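You operate a simulated robot arm through the tools that you are given. There is no shell and no other tool.

You run a simulated robot arm. Do the job below in one go: nothing can be reset, and whatever is moved stays where it is left.

Task
Home the carriage, swap the lens for lens 92 and centre it.
Fine: lamp shutter closed while you swap, open after; old lens on the base plate before the round stage.

The check looks at the end state, three seconds after you hand in, the way a careful person would. Anything else that was tipped, shoved, dropped, spilled or broken makes it a failure.

Robot
A 6-joint arm with a two-finger gripper, fixed in place. Base frame: the origin is on the floor under the middle of its stand, x ahead of it, y to its left, z up. Units: m, degrees, N and s.
It reaches about 1.572 m from its shoulder. Its first joint turns from -166.0 to 166.0 degrees. Payload 2.45 kg.
Tool frame: the origin (TCP) lies between the finger pads and is the grasp point; the fingertips stand 0.02 m ahead of it; z points along the fingers, y is the line along which they close. The gripper opens to 0.14 m; its body begins 0.168 m behind the TCP.
Orientation is told as [roll, pitch, yaw] about the base's x, y, z axes, in that order, counted from this pose: with the fingers straight down and closing along the base's y, the tool's x points along the base's -x, its y along +y and its z along -z.

Tools
- The arm moves only by the tool send_rows. Its arguments are lists of equal length, an entry for each row: "grip": the gripper command, from -1 (fully open) to 1 (shut), values between in proportion; "slide": the shift along the tool's x, y, z in units of 20 mm (1.0 is 20 mm), a list of three; "turn": the turn, a rotation vector about the tool's x, y, z in units of 5 degrees (1.0 is 5 degrees), a list of three. In form: {"grip": [grip, ...], "slide": [[x, y, z], ...], "turn": [[ax, ay, az], ...]}. A call has 1 to 20 rows; each row shifts and turns the commanded pose from where the row before left it, along the tool's axes as they then stand. A call with a number of a shift or a turn outside -1 to 1 is refused whole. A row lasts 0.2 s, in which the tool goes at most 0.05 m and 8.6 degrees; a call with a longer step from one row to the next is refused whole, and so is a gripper value outside its range. Where a pose cannot be reached the arm comes as near as it can. A force on the tool above 40 N (or 10 N above the force at the start of the call, whichever is more), or a blocked arm, ends the call early, and 0.2 s more pass. Each finger travels about 0.045 m/s and halts on what it meets, pressing with about 23 N; the grip force reading is that of the motor and also rises with nothing between the fingers. The clock runs only during rows and for 0.2 s after the last one: add rows that do not move to give the fingers time. It gives the time, the measured TCP pose, the force on the tool (base axes), the opening and the grip force at its end, in the units of the frame above (readings bear some noise), with the torque about the TCP (base axes, N m) and any sound that the robot's microphone picked up, and new pictures: "show" is both (left out), scene, wrist or none.
- Cameras (640 x 400 px; columns grow to the right, rows downward): "scene" is fixed at [0.3967, 0.5049, 1.6869]; the picture's right is [-0.68, -0.73, 0.00], its down [-0.53, 0.50, -0.68] and it looks along [0.50, -0.47, -0.73] (base axes); focal length 220 px, centre (320, 200). "wrist" rides on the gripper at [0.078, 0.011, -0.209] in the tool frame; the picture's right is [-0.14, 0.99, 0.00], its down [-0.92, -0.13, -0.37] and it looks along [-0.36, -0.05, 0.93] (tool axes); focal length 280 px, centre (320, 200). There is no depth. A picture from a camera that has moved, and an enlarged one, comes with that camera's place and axes in the base frame and with its lens. The place of the scene camera against the robot may be out by one fixed shift of up to 0.012 m in any direction.
- enlarge(camera, box): a new picture of the part [left, top, right, bottom] of that camera's present view, enlarged. It takes no simulated time.
- finish_job(): hands the job in; it is judged then, once.

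Nothing tells you positions but the pictures and the camera data. Unless the task says otherwise, let go and move clear before handing in.

The tools are called after "Call:" as a command line: name --argument value ..., lists and objects as JSON in quotes. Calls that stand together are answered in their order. send_rows: Moves the arm, as the interface text tells. Its arguments: {"type":"object","properties":{"grip":{"type":"array","items":{"type":"number"}},"slide":{"type":"array","items":{"type":"array","items":{"type":"number"}}},"turn":{"type":"array","items":{"type":"array","items":{"type":"number"}}},"show":{"type":"string","enum":["both","scene","wrist","none"]}},"required":["grip","slide","turn"]} The other tools are called the same way: enlarge (camera, box) takes an enlarged picture of a part of a camera's view; finish_job () hands the job in.

At the start:

```text
time: 0.0
eef_pos: [0.5351, 0.1854, 1.4704]
tool_rot: [0.0, -0.1, 0.1]
contact_force: [0.4, 0.2, 0.3]
wrist_torque: [0.0, -0.01, 0.03]
gripper_width: 0.1401
grip_force: 0.2
```

scene: 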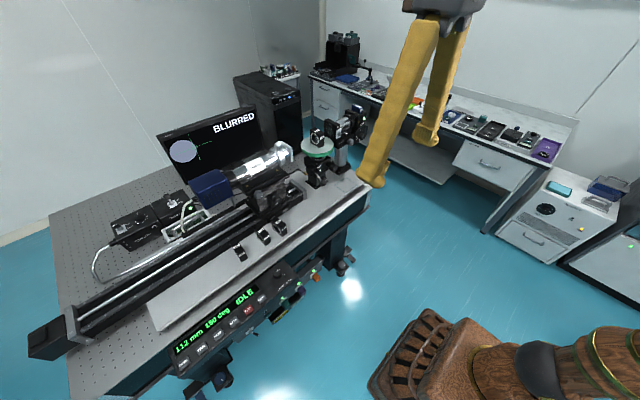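
wrist: 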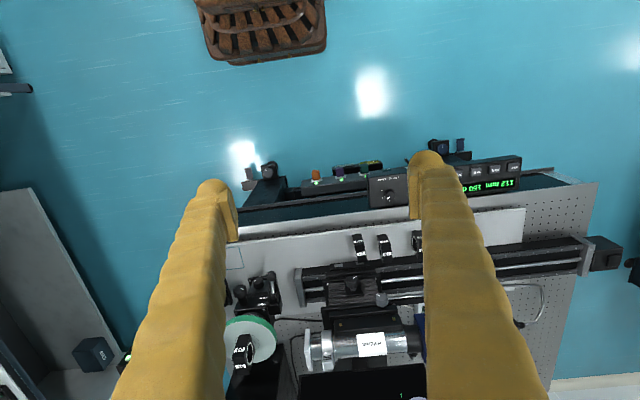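

I see an optical table with a linear carriage rail, a lens stage, three spare lenses on a light plate, and a control box with buttons and a display. I'll zoom in on these before moving anything.

Call:
enlarge --camera "scene" --box '[160, 260, 340, 380]'

Call:
enlarge --camera "scene" --box '[220, 100, 380, 220]'

Call:
enlarge --camera "scene" --box '[200, 200, 320, 280]'

Call:
enlarge --camera "wrist" --box '[220, 220, 440, 400]'

Call:
enlarge --camera "wrist" --box '[220, 120, 540, 240]'

Call:
enlarge --camera "scene" --box '[150, 100, 280, 200]'

```text
3.33 times, centred on (250, 320) of scene
camera zoom: at [0.3967, 0.5049, 1.6869], right [-0.68, -0.73, 0.0], down [-0.53, 0.5, -0.68], along [0.5, -0.47, -0.73], focal length 735 px, centre (553, -200)
```

zoom: 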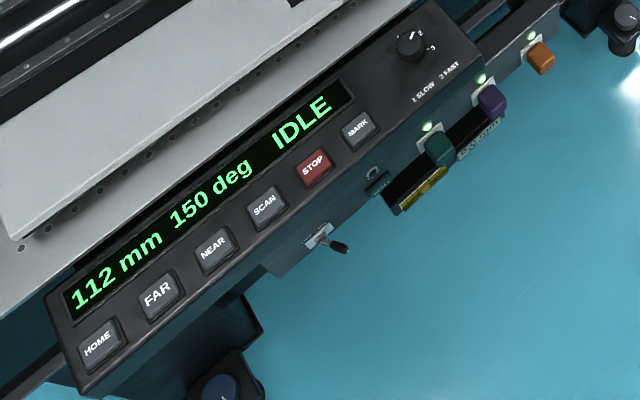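

```text
3.33 times, centred on (300, 160) of scene
camera zoom: at [0.3967, 0.5049, 1.6869], right [-0.68, -0.73, 0.0], down [-0.53, 0.5, -0.68], along [0.5, -0.47, -0.73], focal length 735 px, centre (387, 333)
```

zoom: 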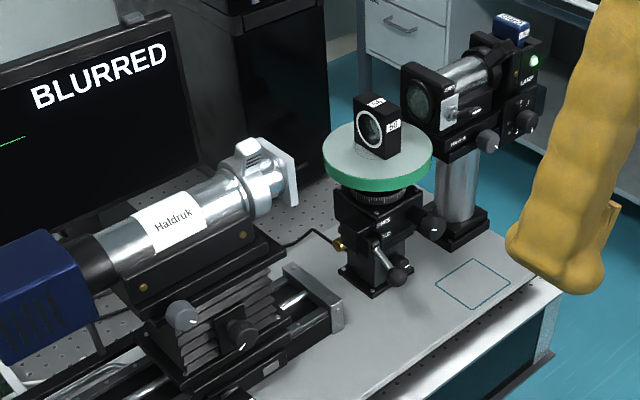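

```text
5.00 times, centred on (260, 240) of scene
camera zoom: at [0.3967, 0.5049, 1.6869], right [-0.68, -0.73, 0.0], down [-0.53, 0.5, -0.68], along [0.5, -0.47, -0.73], focal length 1102 px, centre (620, 0)
```

zoom: 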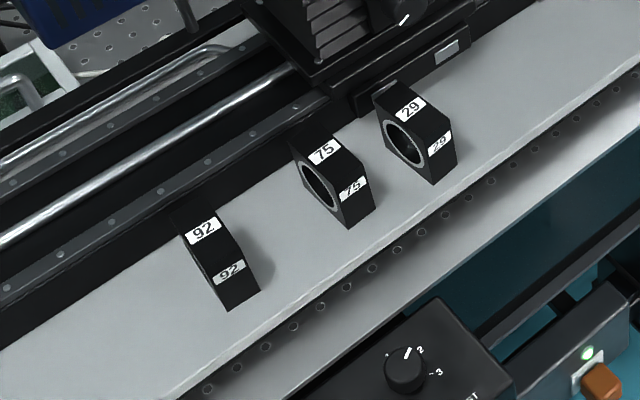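

```text
2.22 times, centred on (330, 310) of wrist
camera zoom: at [0.4574, 0.1961, 1.6798], right [0.14, 0.99, 0.0], down [0.92, -0.13, 0.37], along [0.37, -0.05, -0.93], focal length 623 px, centre (298, -44)
```

zoom: 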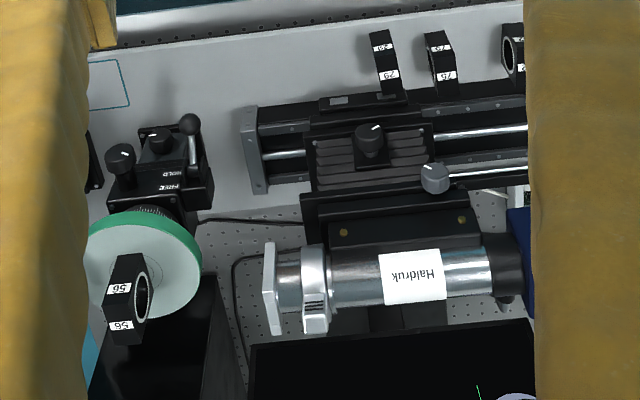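

```text
2.00 times, centred on (380, 180) of wrist
camera zoom: at [0.4574, 0.1961, 1.6798], right [0.14, 0.99, 0.0], down [0.92, -0.13, 0.37], along [0.37, -0.05, -0.93], focal length 561 px, centre (200, 240)
```

zoom: 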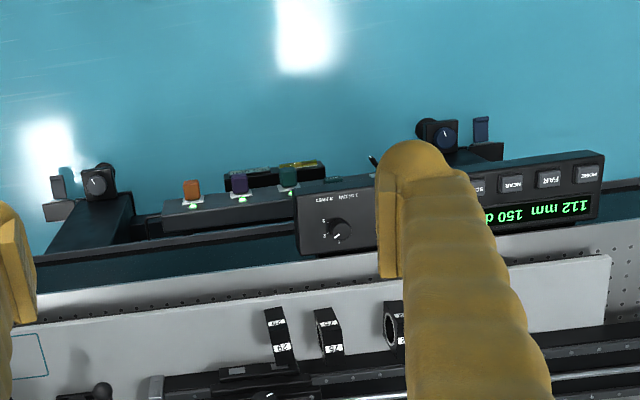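

```text
4.00 times, centred on (215, 150) of scene
camera zoom: at [0.3967, 0.5049, 1.6869], right [-0.68, -0.73, 0.0], down [-0.53, 0.5, -0.68], along [0.5, -0.47, -0.73], focal length 882 px, centre (740, 400)
```

zoom: 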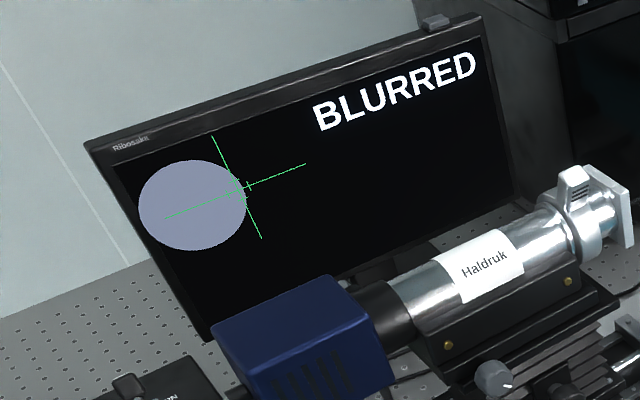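

I have the overall layout; next I'm zooming deeper on the stage, lamp/shutter, and control labels.

Call:
enlarge --camera "scene" --box '[320, 100, 376, 135]'

Call:
enlarge --camera "scene" --box '[296, 120, 344, 150]'

Call:
enlarge --camera "scene" --box '[296, 145, 344, 195]'

Call:
enlarge --camera "scene" --box '[235, 275, 330, 335]'

Call:
enlarge --camera "scene" --box '[235, 140, 315, 210]'

Call:
enlarge --camera "scene" --box '[90, 180, 210, 260]'

Call:
enlarge --camera "wrist" --box '[220, 250, 300, 370]'

Call:
enlarge --camera "scene" --box '[240, 170, 310, 215]'

```text
11.43 times, centred on (348, 118) of scene
camera zoom: at [0.3967, 0.5049, 1.6869], right [-0.68, -0.73, 0.0], down [-0.53, 0.5, -0.68], along [0.5, -0.47, -0.73], focal length 2519 px, centre (0, 1143)
```

zoom: 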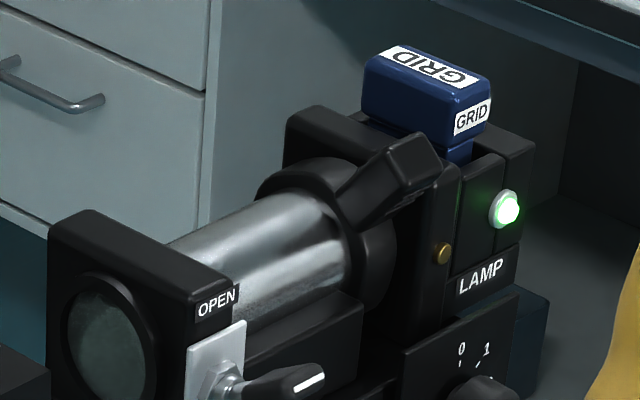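

```text
13.33 times, centred on (320, 135) of scene
camera zoom: at [0.3967, 0.5049, 1.6869], right [-0.68, -0.73, 0.0], down [-0.53, 0.5, -0.68], along [0.5, -0.47, -0.73], focal length 2939 px, centre (320, 1067)
```

zoom: 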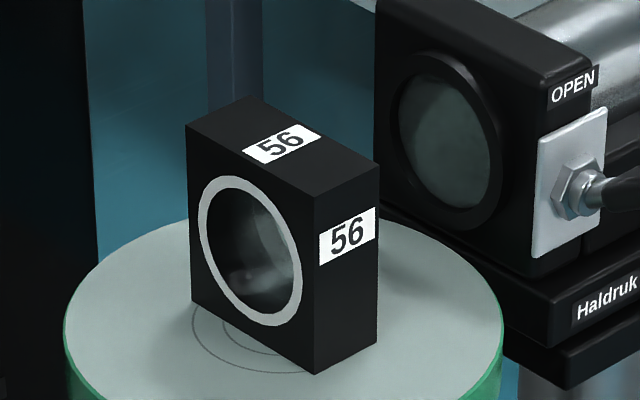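

```text
8.00 times, centred on (320, 170) of scene
camera zoom: at [0.3967, 0.5049, 1.6869], right [-0.68, -0.73, 0.0], down [-0.53, 0.5, -0.68], along [0.5, -0.47, -0.73], focal length 1764 px, centre (320, 440)
```

zoom: 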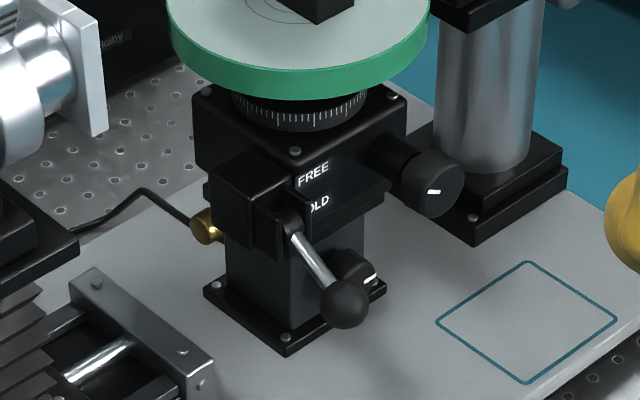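

```text
6.67 times, centred on (282, 305) of scene
camera zoom: at [0.3967, 0.5049, 1.6869], right [-0.68, -0.73, 0.0], down [-0.53, 0.5, -0.68], along [0.5, -0.47, -0.73], focal length 1470 px, centre (570, -500)
```

zoom: 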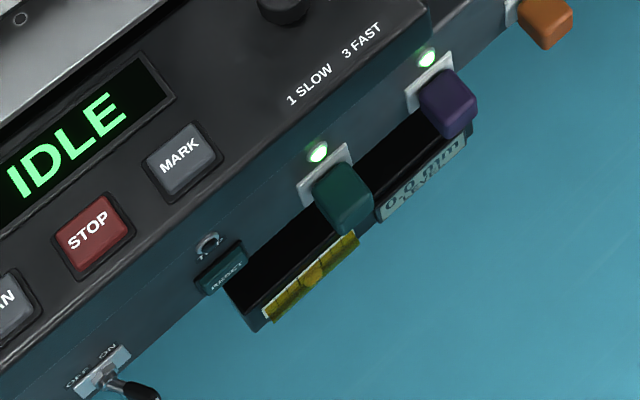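

```text
5.71 times, centred on (275, 175) of scene
camera zoom: at [0.3967, 0.5049, 1.6869], right [-0.68, -0.73, 0.0], down [-0.53, 0.5, -0.68], along [0.5, -0.47, -0.73], focal length 1260 px, centre (577, 343)
```

zoom: 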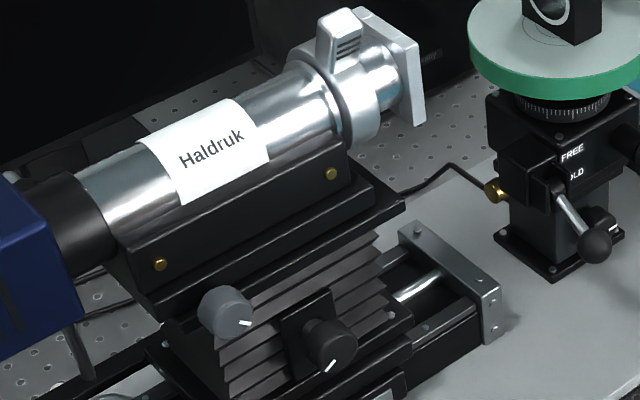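

```text
5.00 times, centred on (150, 220) of scene
camera zoom: at [0.3967, 0.5049, 1.6869], right [-0.68, -0.73, 0.0], down [-0.53, 0.5, -0.68], along [0.5, -0.47, -0.73], focal length 1102 px, centre (1170, 100)
```

zoom: 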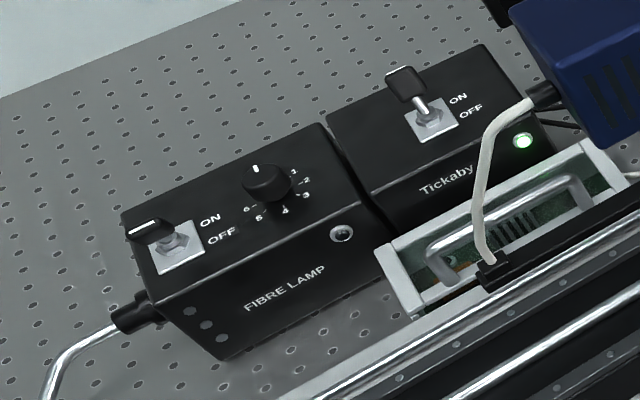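

```text
3.33 times, centred on (260, 310) of wrist
camera zoom: at [0.4574, 0.1961, 1.6798], right [0.14, 0.99, 0.0], down [0.92, -0.13, 0.37], along [0.37, -0.05, -0.93], focal length 935 px, centre (520, -167)
```

zoom: 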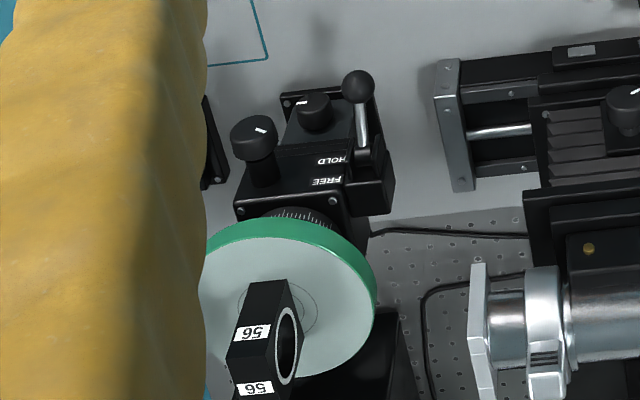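

```text
8.89 times, centred on (275, 192) of scene
camera zoom: at [0.3967, 0.5049, 1.6869], right [-0.68, -0.73, 0.0], down [-0.53, 0.5, -0.68], along [0.5, -0.47, -0.73], focal length 1960 px, centre (720, 267)
```

zoom: 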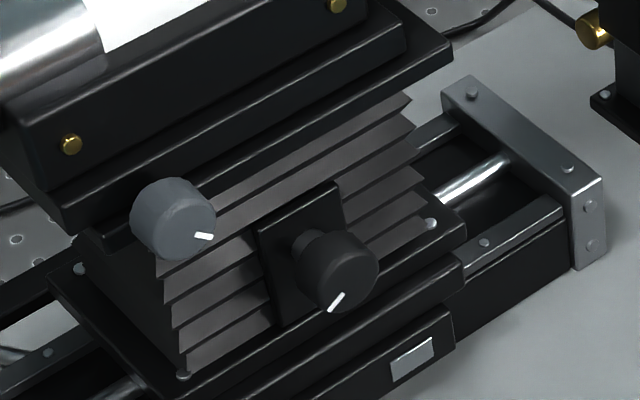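

The layout is getting clear: the stage disc is near (1.04, -0.07, 1.13), the base plate top is near z 0.89, and the teal square is near (0.93, -0.175). I'm zooming on the remaining control labels and the lens orientations.

Call:
enlarge --camera "scene" --box '[255, 295, 305, 330]'

Call:
enlarge --camera "scene" --box '[290, 265, 340, 300]'

Call:
enlarge --camera "scene" --box '[168, 320, 248, 375]'

Call:
enlarge --camera "scene" --box '[328, 115, 368, 145]'

Call:
enlarge --camera "wrist" --box '[300, 160, 390, 210]'

Call:
enlarge --camera "scene" --box '[220, 225, 300, 275]'

Call:
enlarge --camera "wrist" --box '[340, 220, 440, 280]'

Call:
enlarge --camera "scene" --box '[20, 240, 260, 390]'

```text
11.43 times, centred on (280, 312) of scene
camera zoom: at [0.3967, 0.5049, 1.6869], right [-0.68, -0.73, 0.0], down [-0.53, 0.5, -0.68], along [0.5, -0.47, -0.73], focal length 2519 px, centre (777, -1086)
```

zoom: 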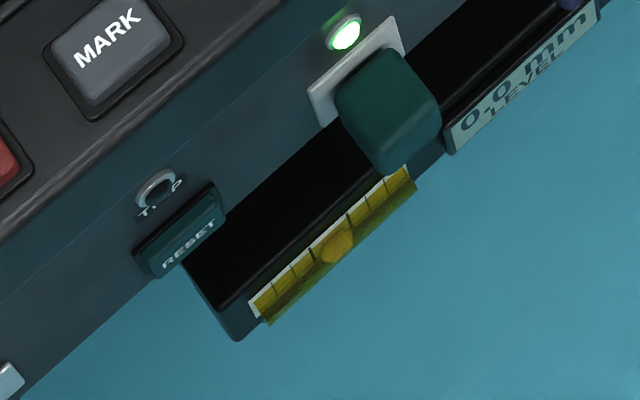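

```text
11.43 times, centred on (315, 282) of scene
camera zoom: at [0.3967, 0.5049, 1.6869], right [-0.68, -0.73, 0.0], down [-0.53, 0.5, -0.68], along [0.5, -0.47, -0.73], focal length 2519 px, centre (377, -743)
```

zoom: 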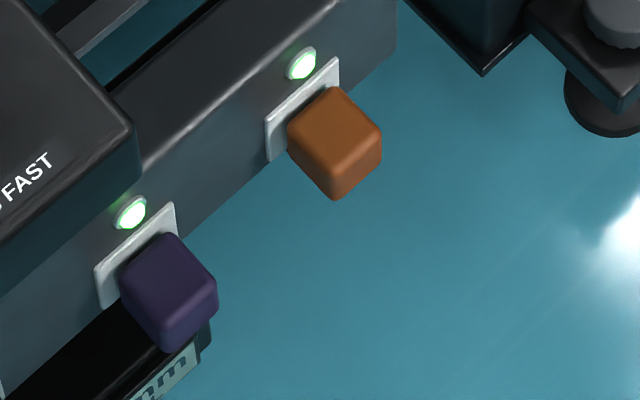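

```text
7.27 times, centred on (208, 348) of scene
camera zoom: at [0.3967, 0.5049, 1.6869], right [-0.68, -0.73, 0.0], down [-0.53, 0.5, -0.68], along [0.5, -0.47, -0.73], focal length 1603 px, centre (1134, -873)
```

zoom: 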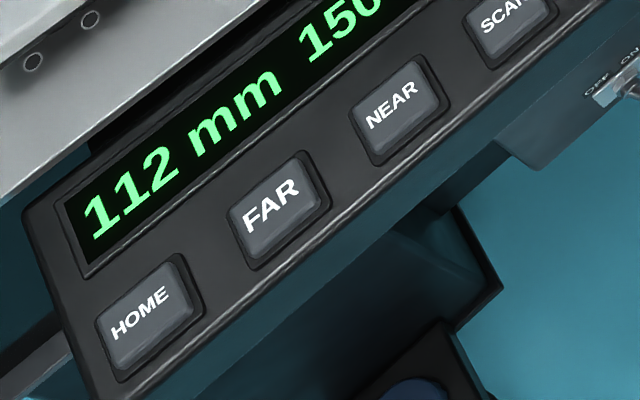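

```text
13.33 times, centred on (348, 130) of scene
camera zoom: at [0.3967, 0.5049, 1.6869], right [-0.68, -0.73, 0.0], down [-0.53, 0.5, -0.68], along [0.5, -0.47, -0.73], focal length 2939 px, centre (-53, 1133)
```

zoom: 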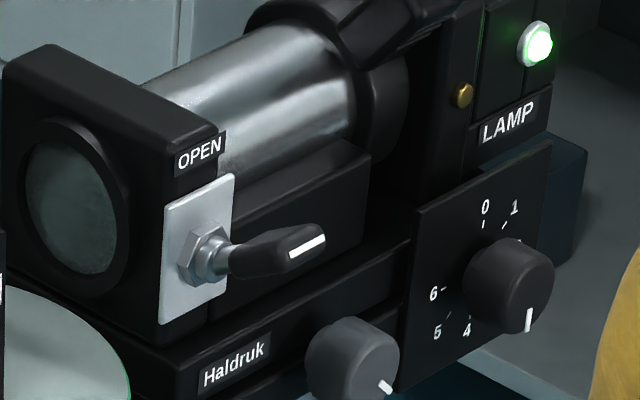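

```text
7.11 times, centred on (345, 185) of wrist
camera zoom: at [0.4574, 0.1961, 1.6798], right [0.14, 0.99, 0.0], down [0.92, -0.13, 0.37], along [0.37, -0.05, -0.93], focal length 1994 px, centre (142, 307)
```

zoom: 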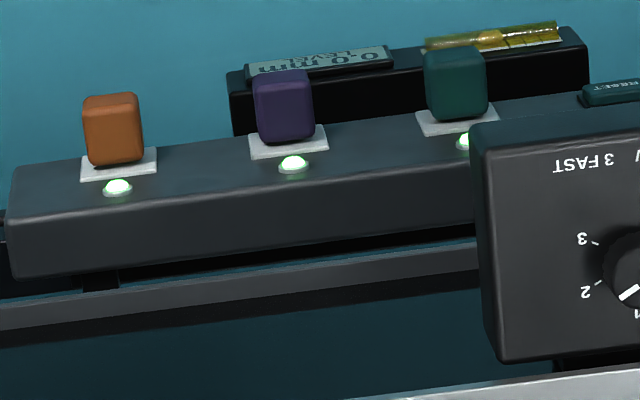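

```text
8.00 times, centred on (260, 250) of scene
camera zoom: at [0.3967, 0.5049, 1.6869], right [-0.68, -0.73, 0.0], down [-0.53, 0.5, -0.68], along [0.5, -0.47, -0.73], focal length 1764 px, centre (800, -200)
```

zoom: 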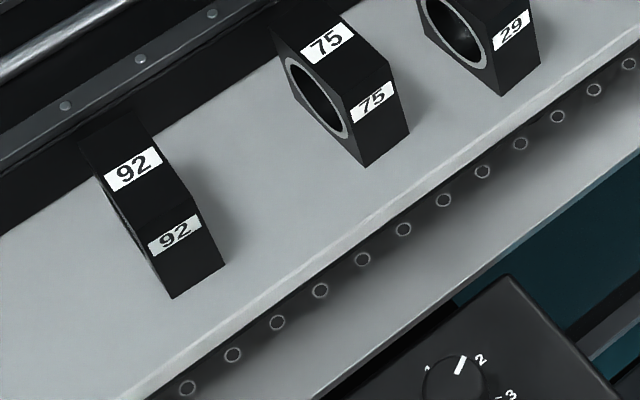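

```text
6.40 times, centred on (390, 250) of wrist
camera zoom: at [0.4574, 0.1961, 1.6798], right [0.14, 0.99, 0.0], down [0.92, -0.13, 0.37], along [0.37, -0.05, -0.93], focal length 1794 px, centre (-128, -120)
```

zoom: 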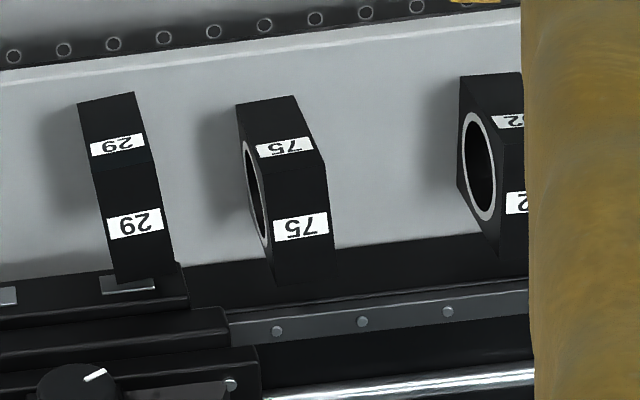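

```text
2.67 times, centred on (140, 315) of scene
camera zoom: at [0.3967, 0.5049, 1.6869], right [-0.68, -0.73, 0.0], down [-0.53, 0.5, -0.68], along [0.5, -0.47, -0.73], focal length 588 px, centre (800, -107)
```

zoom: 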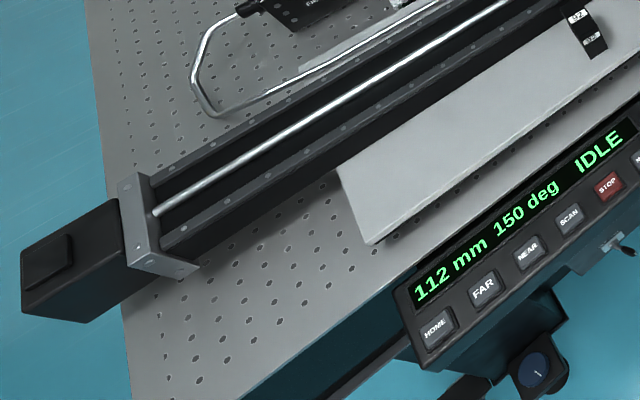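

Triangulation puts the HOME button near (0.75, 0.74, 0.862), lens 92 near (0.94, 0.435) on the base plate, and the carriage front clear of the lenses. I want the finger tip size and shutter lever shape before moving.

Call:
enlarge --camera "wrist" --box '[180, 160, 260, 260]'

Call:
enlarge --camera "scene" --box '[340, 0, 500, 200]'

Call:
enlarge --camera "wrist" --box '[0, 180, 220, 400]'

```text
4.00 times, centred on (220, 210) of wrist
camera zoom: at [0.4574, 0.1961, 1.6798], right [0.14, 0.99, 0.0], down [0.92, -0.13, 0.37], along [0.37, -0.05, -0.93], focal length 1122 px, centre (720, 160)
```

zoom: 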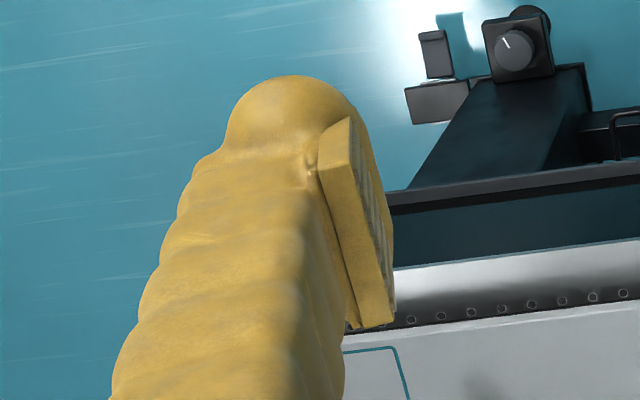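

```text
2.00 times, centred on (420, 100) of scene
camera zoom: at [0.3967, 0.5049, 1.6869], right [-0.68, -0.73, 0.0], down [-0.53, 0.5, -0.68], along [0.5, -0.47, -0.73], focal length 441 px, centre (120, 400)
```

zoom: 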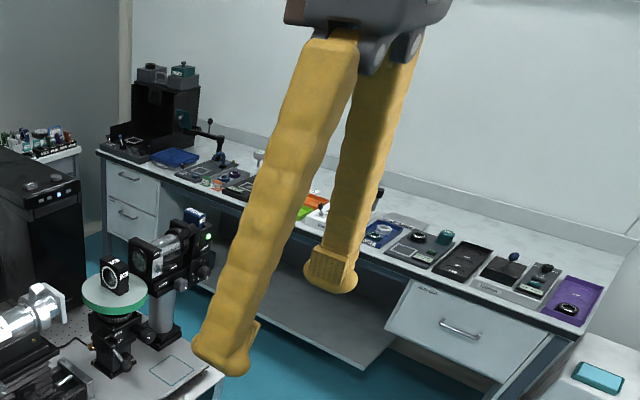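

```text
1.82 times, centred on (110, 290) of wrist
camera zoom: at [0.4574, 0.1961, 1.6798], right [0.14, 0.99, 0.0], down [0.92, -0.13, 0.37], along [0.37, -0.05, -0.93], focal length 510 px, centre (702, 36)
```

zoom: 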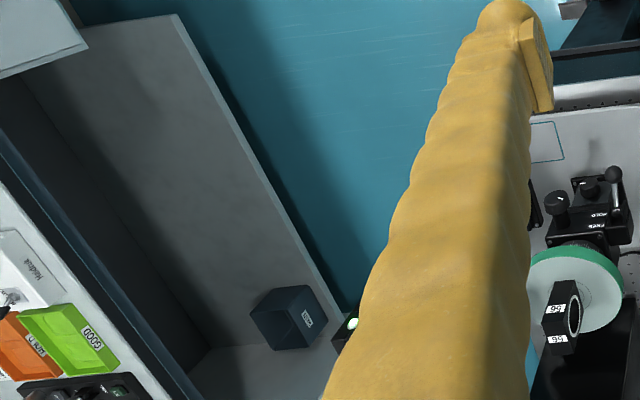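

Fingers are bulky (about 36 mm bulb tips), so I'll press HOME with the -y finger of the open gripper while the other finger hangs past the panel's end. First I move to a spot above HOME at about (0.75, 0.83, 1.05).

Call:
send_rows --grip '[-1, -1, -1, -1, -1, -1, -1, -1, -1, -1, -1, -1, -1, -1, -1, -1, -1]' --slide '[[-0.326, 0.977, 0.6], [-0.326, 0.977, 0.6], [-0.326, 0.977, 0.6], [-0.326, 0.977, 0.6], [-0.326, 0.977, 0.6], [-0.326, 0.977, 0.6], [-0.326, 0.977, 0.6], [-0.326, 0.977, 0.6], [-0.326, 0.977, 0.6], [-0.326, 0.977, 0.6], [-0.326, 0.977, 0.6], [-0.326, 0.977, 0.6], [-0.326, 0.977, 0.6], [-0.326, 0.977, 0.6], [-0.326, 0.977, 0.6], [-0.326, 0.977, 0.6], [-0.326, 0.977, 0.6]]' --turn '[[0, 0, 0], [0, 0, 0], [0, 0, 0], [0, 0, 0], [0, 0, 0], [0, 0, 0], [0, 0, 0], [0, 0, 0], [0, 0, 0], [0, 0, 0], [0, 0, 0], [0, 0, 0], [0, 0, 0], [0, 0, 0], [0, 0, 0], [0, 0, 0], [0, 0, 0]]'

```text
time: 3.6
eef_pos: [0.6438, 0.5169, 1.2674]
tool_rot: [0.1, -0.1, -0.1]
contact_force: [0.3, -1.0, 0.2]
wrist_torque: [-0.01, -0.02, 0.02]
gripper_width: 0.1399
grip_force: 0.1
camera wrist: at [0.5676, 0.5279, 1.4776], right [0.14, 0.99, 0.0], down [0.92, -0.13, 0.37], along [0.37, -0.05, -0.93], focal length 280 px, centre (320, 200)
```

scene: 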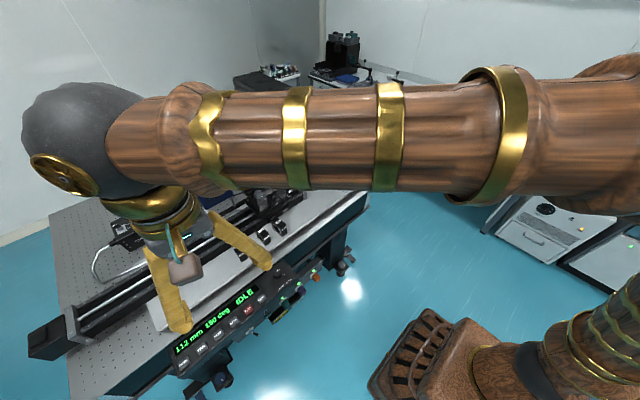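
wrist: 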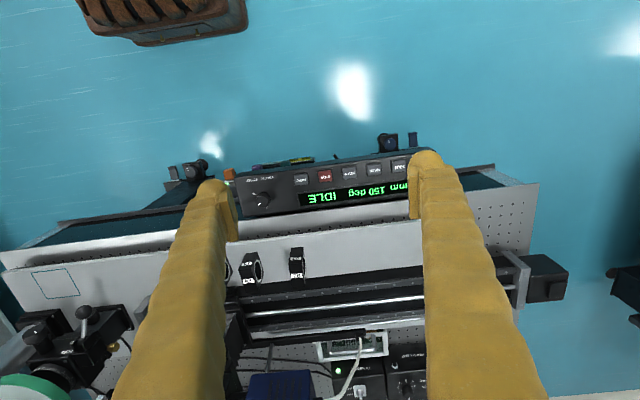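

The panel is now in the wrist view and the table appears aligned with the base axes. I'm zooming on the panel to refine button positions.

Call:
enlarge --camera "wrist" --box '[240, 140, 440, 220]'

Call:
enlarge --camera "wrist" --box '[0, 280, 140, 400]'

```text
3.20 times, centred on (340, 180) of wrist
camera zoom: at [0.5676, 0.5279, 1.4776], right [0.14, 0.99, 0.0], down [0.92, -0.13, 0.37], along [0.37, -0.05, -0.93], focal length 897 px, centre (256, 264)
```

zoom: 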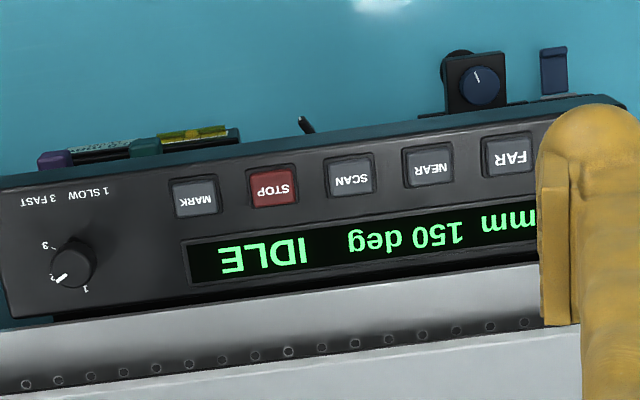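

```text
3.33 times, centred on (70, 340) of wrist
camera zoom: at [0.5676, 0.5279, 1.4776], right [0.14, 0.99, 0.0], down [0.92, -0.13, 0.37], along [0.37, -0.05, -0.93], focal length 935 px, centre (1153, -267)
```

zoom: 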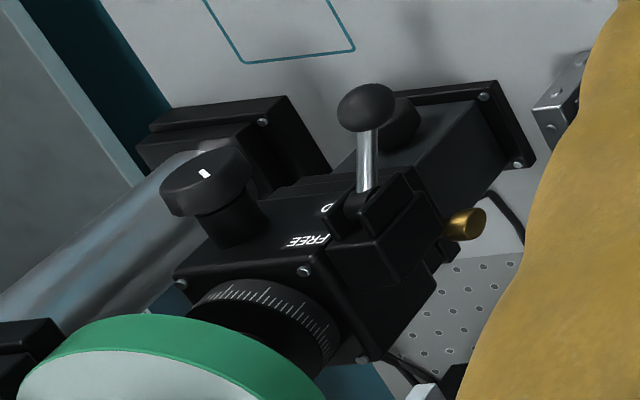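

HOME should be near (0.7515, 0.739). I'm moving the -y finger above it, stopping with the fingertip about 7 cm above the panel.

Call:
send_rows --grip '[-1, -1, -1, -1, -1, -1, -1, -1, -1, -1, -1, -1, -1, -1, -1, -1]' --slide '[[-0.3366, 0.972, 0.99], [-0.3366, 0.972, 0.99], [-0.3366, 0.972, 0.99], [-0.3366, 0.972, 0.99], [-0.3366, 0.972, 0.99], [-0.3366, 0.972, 0.99], [-0.3366, 0.972, 0.99], [-0.3366, 0.972, 0.99], [-0.3366, 0.972, 0.99], [-0.3366, 0.972, 0.99], [-0.3366, 0.972, 0.99], [-0.3366, 0.972, 0.99], [-0.3366, 0.972, 0.99], [-0.3366, 0.972, 0.99], [-0.3366, 0.972, 0.99], [-0.3366, 0.972, 0.99]]' --turn '[[0, 0, 0], [0, 0, 0], [0, 0, 0], [0, 0, 0], [0, 0, 0], [0, 0, 0], [0, 0, 0], [0, 0, 0], [0, 0, 0], [0, 0, 0], [0, 0, 0], [0, 0, 0], [0, 0, 0], [0, 0, 0], [0, 0, 0], [0, 0, 0]]'

```text
time: 7.0
eef_pos: [0.7545, 0.8292, 0.9526]
tool_rot: [0.2, -0.1, 0.0]
contact_force: [0.0, 0.2, 0.6]
wrist_torque: [0.04, -0.01, 0.0]
gripper_width: 0.14
grip_force: 0.0
camera wrist: at [0.6765, 0.8385, 1.1614], right [0.14, 0.99, 0.0], down [0.92, -0.13, 0.37], along [0.37, -0.05, -0.93], focal length 280 px, centre (320, 200)
```

scene: 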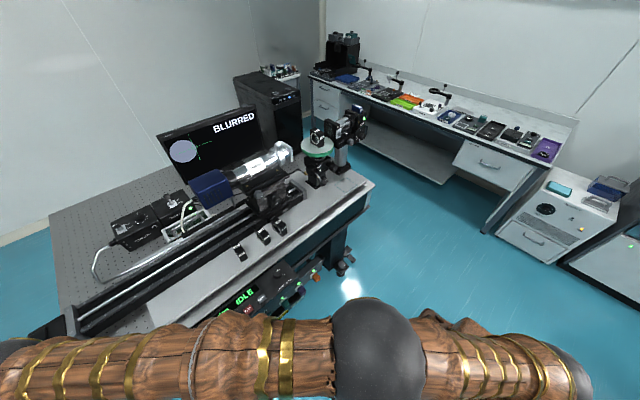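
wrist: 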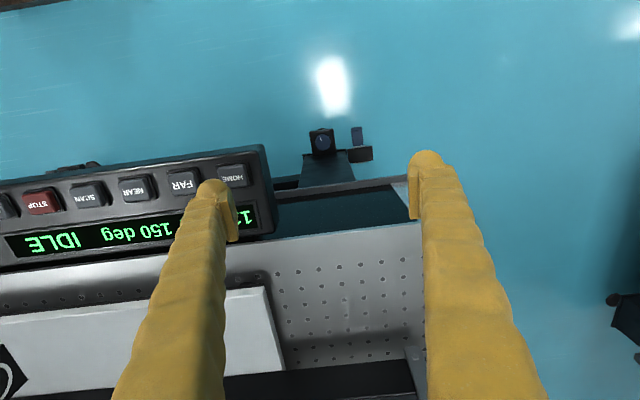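

The -y finger is just over the HOME button's edge in view. I'm zooming to check its alignment.

Call:
enlarge --camera "wrist" --box '[160, 130, 290, 250]'

```text
3.33 times, centred on (225, 190) of wrist
camera zoom: at [0.6765, 0.8385, 1.1614], right [0.14, 0.99, 0.0], down [0.92, -0.13, 0.37], along [0.37, -0.05, -0.93], focal length 935 px, centre (637, 233)
```

zoom: 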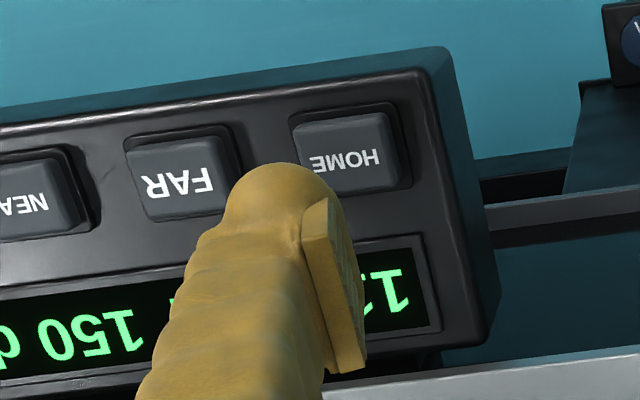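

HOME refined to about (0.747, 0.735, z 0.875). I'm shifting slightly and descending to about 8 mm above it.

Call:
send_rows --grip '[-1, -1, -1, -1, -1]' --slide '[[0.37, -0.26, 0.4], [0, 0, 0.6], [0, 0, 0.6], [0, 0, 0.5], [0, 0, 0]]' --turn '[[0, 0, 0], [0, 0, 0], [0, 0, 0], [0, 0, 0], [0, 0, 0]]' --show "wrist"

Call:
enlarge --camera "wrist" --box '[160, 130, 290, 250]'

```text
time: 8.2
eef_pos: [0.7468, 0.8218, 0.9094]
tool_rot: [0.0, -0.1, 0.0]
contact_force: [0.2, -0.7, 0.0]
wrist_torque: [-0.02, -0.01, -0.02]
gripper_width: 0.1399
grip_force: 0.1
camera wrist: at [0.6693, 0.8324, 1.1182], right [0.14, 0.99, 0.0], down [0.92, -0.13, 0.37], along [0.37, -0.05, -0.93], focal length 280 px, centre (320, 200)
```

wrist: 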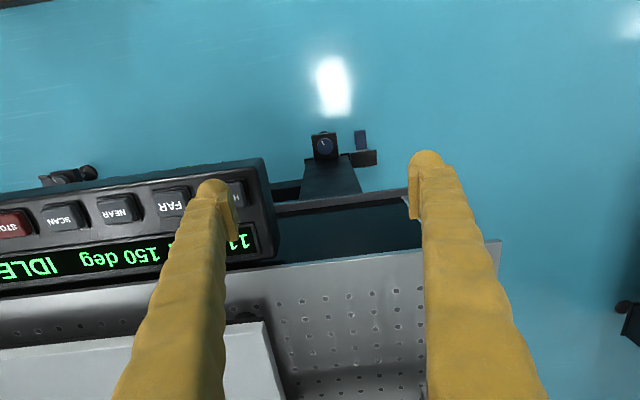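

```text
3.33 times, centred on (225, 190) of wrist
camera zoom: at [0.6693, 0.8324, 1.1182], right [0.14, 0.99, 0.0], down [0.92, -0.13, 0.37], along [0.37, -0.05, -0.93], focal length 935 px, centre (637, 233)
```

zoom: 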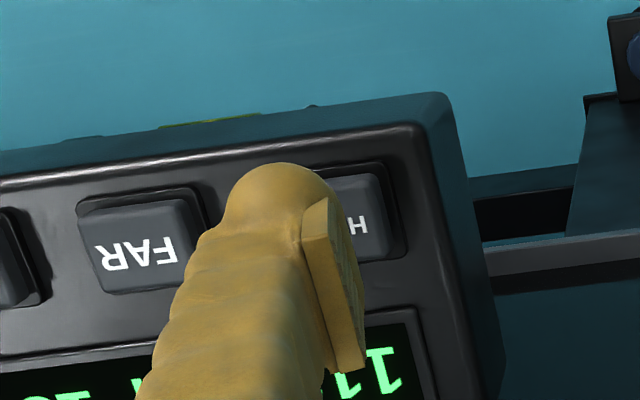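

The bulb is nearly centred on HOME; a 3 mm correction, then a slow press.

Call:
send_rows --grip '[-1, -1, -1, -1, -1, -1, -1]' --slide '[[0, 0.17, 0.25], [0, 0, 0.2], [0, 0, 0.12], [0, 0, 0.1], [0, 0, 0.1], [0, 0, 0.1], [0, 0, 0]]' --turn '[[0, 0, 0], [0, 0, 0], [0, 0, 0], [0, 0, 0], [0, 0, 0], [0, 0, 0], [0, 0, 0]]'

Call:
enlarge --camera "wrist" --box '[160, 130, 290, 250]'

```text
time: 9.8
eef_pos: [0.7453, 0.8256, 0.8913]
tool_rot: [0.0, -0.1, 0.0]
contact_force: [-0.5, 0.2, 0.2]
wrist_torque: [0.02, 0.0, 0.0]
gripper_width: 0.1401
grip_force: 0.0
camera wrist: at [0.6688, 0.8368, 1.1001], right [0.14, 0.99, 0.0], down [0.92, -0.13, 0.37], along [0.37, -0.05, -0.93], focal length 280 px, centre (320, 200)
```

scene: 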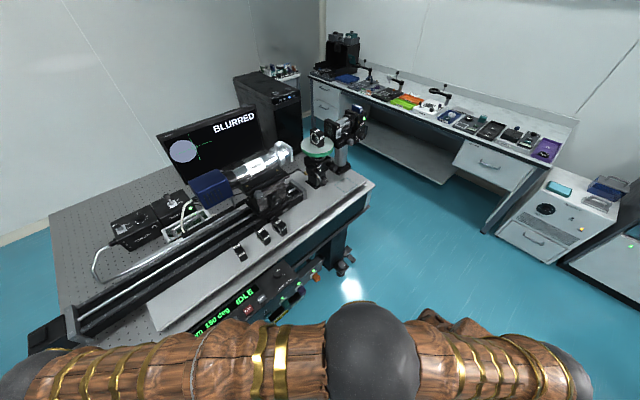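
wrist: 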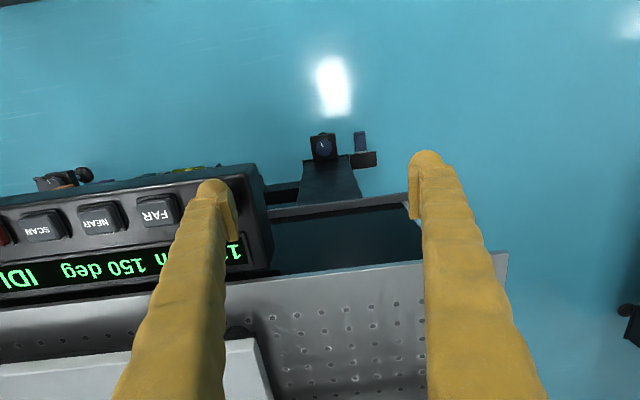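

```text
3.33 times, centred on (225, 190) of wrist
camera zoom: at [0.6688, 0.8368, 1.1001], right [0.14, 0.99, 0.0], down [0.92, -0.13, 0.37], along [0.37, -0.05, -0.93], focal length 935 px, centre (637, 233)
```

zoom: 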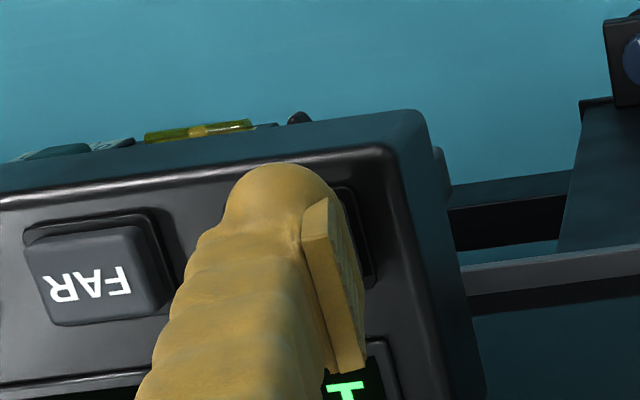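

No contact yet at fingertip z 0.871. I continue down in 2 mm steps.

Call:
send_rows --grip '[-1, -1, -1]' --slide '[[0, 0, 0.1], [0, 0, 0.1], [0, 0, 0.1]]' --turn '[[0, 0, 0], [0, 0, 0], [0, 0, 0]]' --show "wrist"

Call:
enlarge --camera "scene" --box '[150, 100, 340, 320]'

Call:
enlarge --camera "wrist" --box '[160, 130, 290, 250]'

```text
time: 10.6
eef_pos: [0.7461, 0.8258, 0.8863]
tool_rot: [0.0, -0.1, -0.1]
contact_force: [0.6, 0.9, 0.8]
wrist_torque: [-0.07, 0.01, -0.03]
gripper_width: 0.1399
grip_force: 0.1
heard: click
camera wrist: at [0.6691, 0.8361, 1.0942], right [0.14, 0.99, 0.0], down [0.92, -0.13, 0.37], along [0.37, -0.05, -0.93], focal length 280 px, centre (320, 200)
```

wrist: 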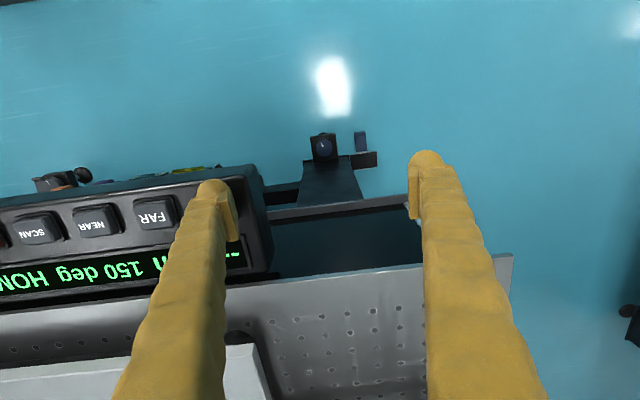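

```text
1.82 times, centred on (245, 210) of scene
camera zoom: at [0.3967, 0.5049, 1.6869], right [-0.68, -0.73, 0.0], down [-0.53, 0.5, -0.68], along [0.5, -0.47, -0.73], focal length 401 px, centre (456, 182)
```

zoom: 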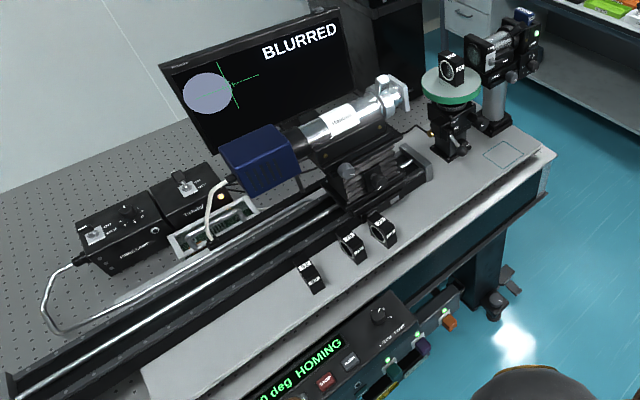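

```text
3.33 times, centred on (225, 190) of wrist
camera zoom: at [0.6691, 0.8361, 1.0942], right [0.14, 0.99, 0.0], down [0.92, -0.13, 0.37], along [0.37, -0.05, -0.93], focal length 935 px, centre (637, 233)
```

zoom: 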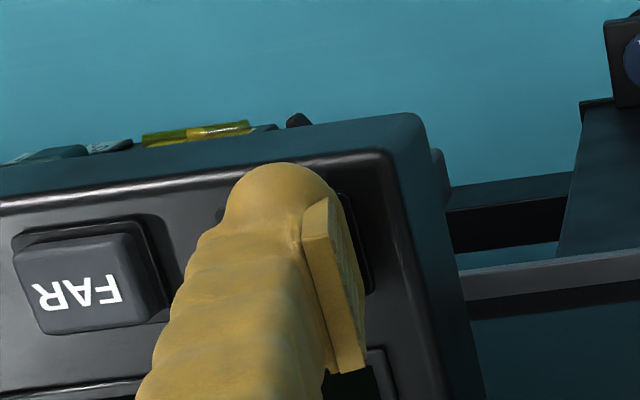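

A click was heard and the display reads HOMING. I'm lifting off and watching which way the carriage goes.

Call:
send_rows --grip '[-1, -1, -1, -1, -1]' --slide '[[0, 0, -0.5], [0, 0, -1], [0, 0, -1], [0, 0, -1], [0, 0, -1]]' --turn '[[0, 0, 0], [0, 0, 0], [0, 0, 0], [0, 0, 0], [0, 0, 0]]' --show "wrist"

Call:
enlarge --camera "scene" --box '[150, 100, 340, 320]'

```text
time: 11.8
eef_pos: [0.7453, 0.8261, 0.9753]
tool_rot: [0.1, -0.1, -0.1]
contact_force: [0.6, -0.8, -0.4]
wrist_torque: [-0.02, 0.0, 0.03]
gripper_width: 0.1399
grip_force: 0.0
camera wrist: at [0.6691, 0.8365, 1.1844], right [0.14, 0.99, 0.0], down [0.92, -0.13, 0.37], along [0.37, -0.05, -0.93], focal length 280 px, centre (320, 200)
```

wrist: 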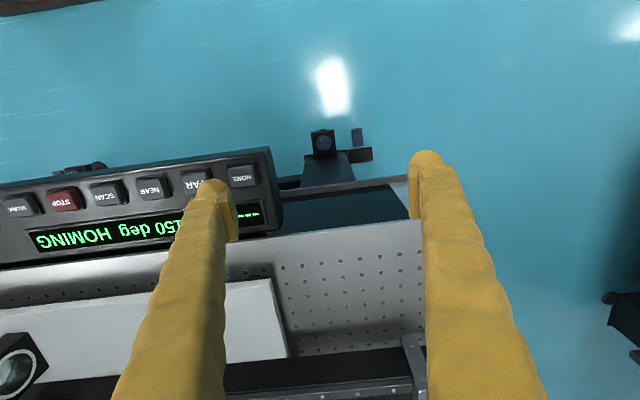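

```text
1.82 times, centred on (245, 210) of scene
camera zoom: at [0.3967, 0.5049, 1.6869], right [-0.68, -0.73, 0.0], down [-0.53, 0.5, -0.68], along [0.5, -0.47, -0.73], focal length 401 px, centre (456, 182)
```

zoom: 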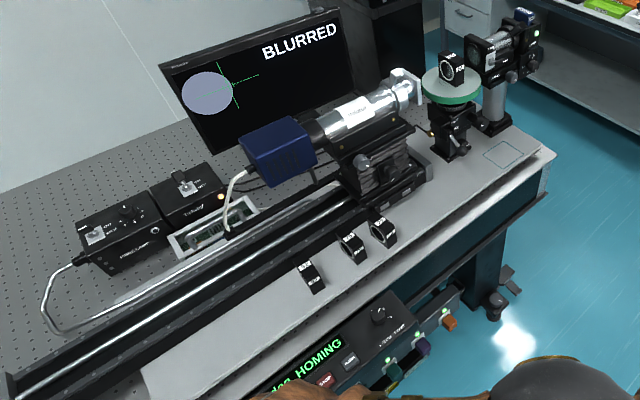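

The carriage is moving toward the stage. The computed clearance (about 28 mm) should suffice at 0 mm, but I'm heading toward STOP while monitoring, just in case.

Call:
send_rows --grip '[-0.5, 0, 0.5, 1, 1]' --slide '[[0, -1, 0], [0, -1, 0], [0, -1, 0], [0, -1, 0], [0, -1, 0]]' --turn '[[0, 0, 0], [0, 0, 0], [0, 0, 0], [0, 0, 0], [0, 0, 0]]' --show "none"

Call:
enlarge --camera "scene" --box '[220, 100, 350, 220]'

```text
time: 13.0
eef_pos: [0.7461, 0.7259, 0.9748]
tool_rot: [0.0, -0.1, -0.1]
contact_force: [0.7, 1.0, 0.3]
wrist_torque: [0.01, 0.0, -0.02]
gripper_width: 0.0375
grip_force: 0.2
```

```text
3.33 times, centred on (285, 160) of scene
camera zoom: at [0.3967, 0.5049, 1.6869], right [-0.68, -0.73, 0.0], down [-0.53, 0.5, -0.68], along [0.5, -0.47, -0.73], focal length 735 px, centre (437, 333)
```

zoom: 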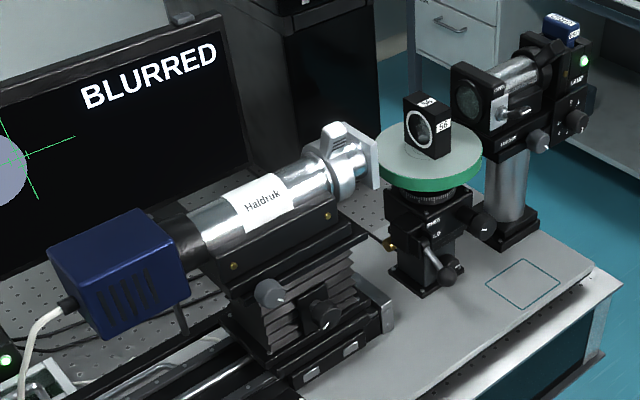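

The carriage appears to have reached the near end with clearance from the lens. I'm waiting briefly and checking the display.

Call:
send_rows --grip '[1, 1, 1]' --slide '[[0, 0, -1], [0, 0, -1], [0, 0, -1]]' --turn '[[0, 0, 0], [0, 0, 0], [0, 0, 0]]'

Call:
enlarge --camera "wrist" --box '[100, 120, 420, 260]'

Call:
enlarge --camera "scene" --box '[220, 100, 350, 220]'

```text
time: 13.8
eef_pos: [0.7459, 0.7253, 1.0327]
tool_rot: [0.0, 0.0, -0.1]
contact_force: [0.0, -0.2, -0.2]
wrist_torque: [0.02, 0.0, 0.01]
gripper_width: 0.0001
grip_force: 22.8
camera wrist: at [0.6687, 0.7363, 1.2434], right [0.14, 0.99, 0.0], down [0.92, -0.13, 0.37], along [0.37, -0.05, -0.93], focal length 280 px, centre (320, 200)
```

scene: 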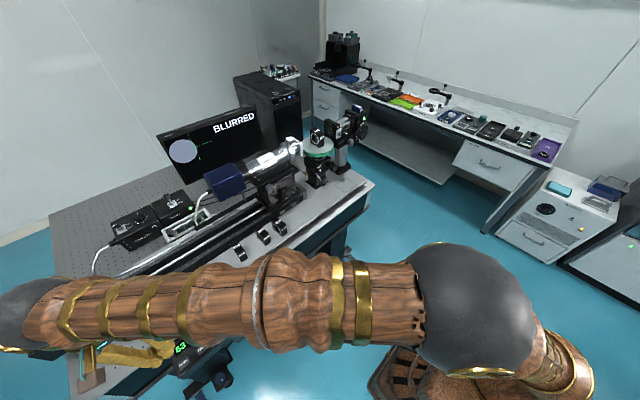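
wrist: 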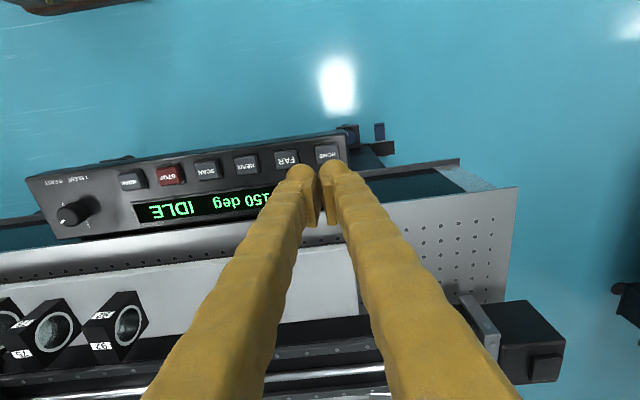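

```text
2.00 times, centred on (260, 190) of wrist
camera zoom: at [0.6687, 0.7363, 1.2434], right [0.14, 0.99, 0.0], down [0.92, -0.13, 0.37], along [0.37, -0.05, -0.93], focal length 561 px, centre (440, 220)
```

zoom: 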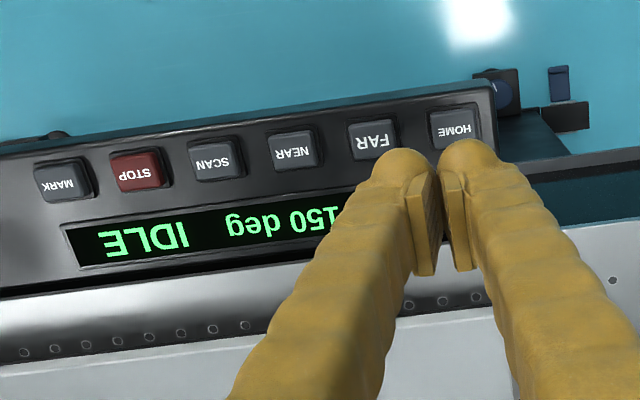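

```text
3.33 times, centred on (285, 160) of scene
camera zoom: at [0.3967, 0.5049, 1.6869], right [-0.68, -0.73, 0.0], down [-0.53, 0.5, -0.68], along [0.5, -0.47, -0.73], focal length 735 px, centre (437, 333)
```

zoom: 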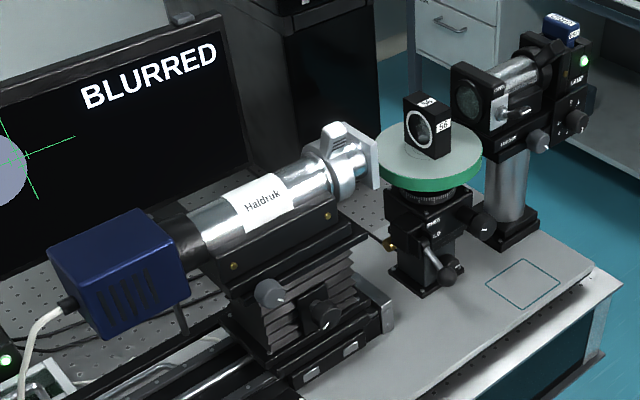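

Homing finished (IDLE). Next I bring the arm to the stage side for a close look at the shutter lever, moving up and towards -y.

Call:
send_rows --grip '[1, 1, 1, 1, 1, 1, 1, 1, 1, 1, 1, 1, 1, 1, 1, 1, 1, 1, 1, 1]' --slide '[[0.3, -1, -0.8], [0.3, -1, -0.8], [0.3, -1, -0.8], [0.3, -1, -0.8], [0.3, -1, -0.8], [0.3, -1, -0.8], [0.3, -1, -0.8], [0.3, -1, -0.8], [0.3, -1, -0.8], [0.3, -1, -0.8], [0.3, -1, -0.8], [0.3, -1, -0.8], [0.3, -1, -0.8], [0.3, -1, -0.8], [0.3, -1, -0.8], [0.3, -1, -0.8], [0.3, -1, -0.8], [0.3, -1, -0.8], [0.3, -1, -0.8], [0.3, -1, -0.8]]' --turn '[[0, 0, 0], [0, 0, 0], [0, 0, 0], [0, 0, 0], [0, 0, 0], [0, 0, 0], [0, 0, 0], [0, 0, 0], [0, 0, 0], [0, 0, 0], [0, 0, 0], [0, 0, 0], [0, 0, 0], [0, 0, 0], [0, 0, 0], [0, 0, 0], [0, 0, 0], [0, 0, 0], [0, 0, 0], [0, 0, 0]]' --show "wrist"

Call:
enlarge --camera "wrist" --box '[400, 100, 640, 260]'

```text
time: 18.0
eef_pos: [0.6249, 0.3271, 1.3554]
tool_rot: [-0.1, 0.0, 0.0]
contact_force: [0.4, -0.2, -0.4]
wrist_torque: [-0.01, 0.03, -0.03]
gripper_width: 0.0004
grip_force: 23.1
camera wrist: at [0.5479, 0.3376, 1.564], right [0.14, 0.99, 0.0], down [0.92, -0.13, 0.37], along [0.37, -0.05, -0.93], focal length 280 px, centre (320, 200)
```

wrist: 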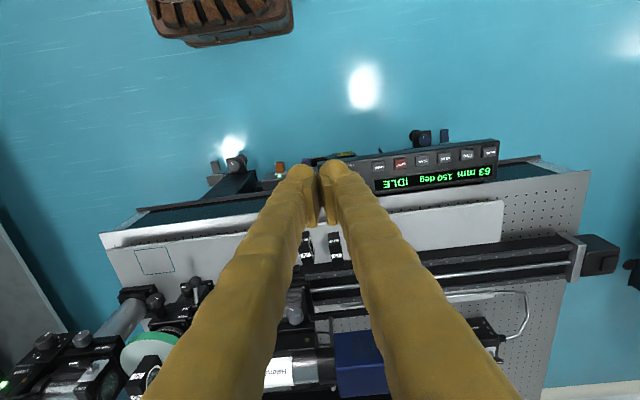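

```text
2.50 times, centred on (520, 180) of wrist
camera zoom: at [0.5479, 0.3376, 1.564], right [0.14, 0.99, 0.0], down [0.92, -0.13, 0.37], along [0.37, -0.05, -0.93], focal length 701 px, centre (-180, 250)
```

zoom: 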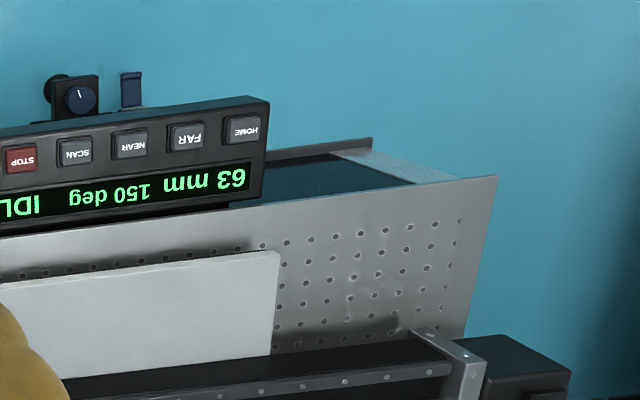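

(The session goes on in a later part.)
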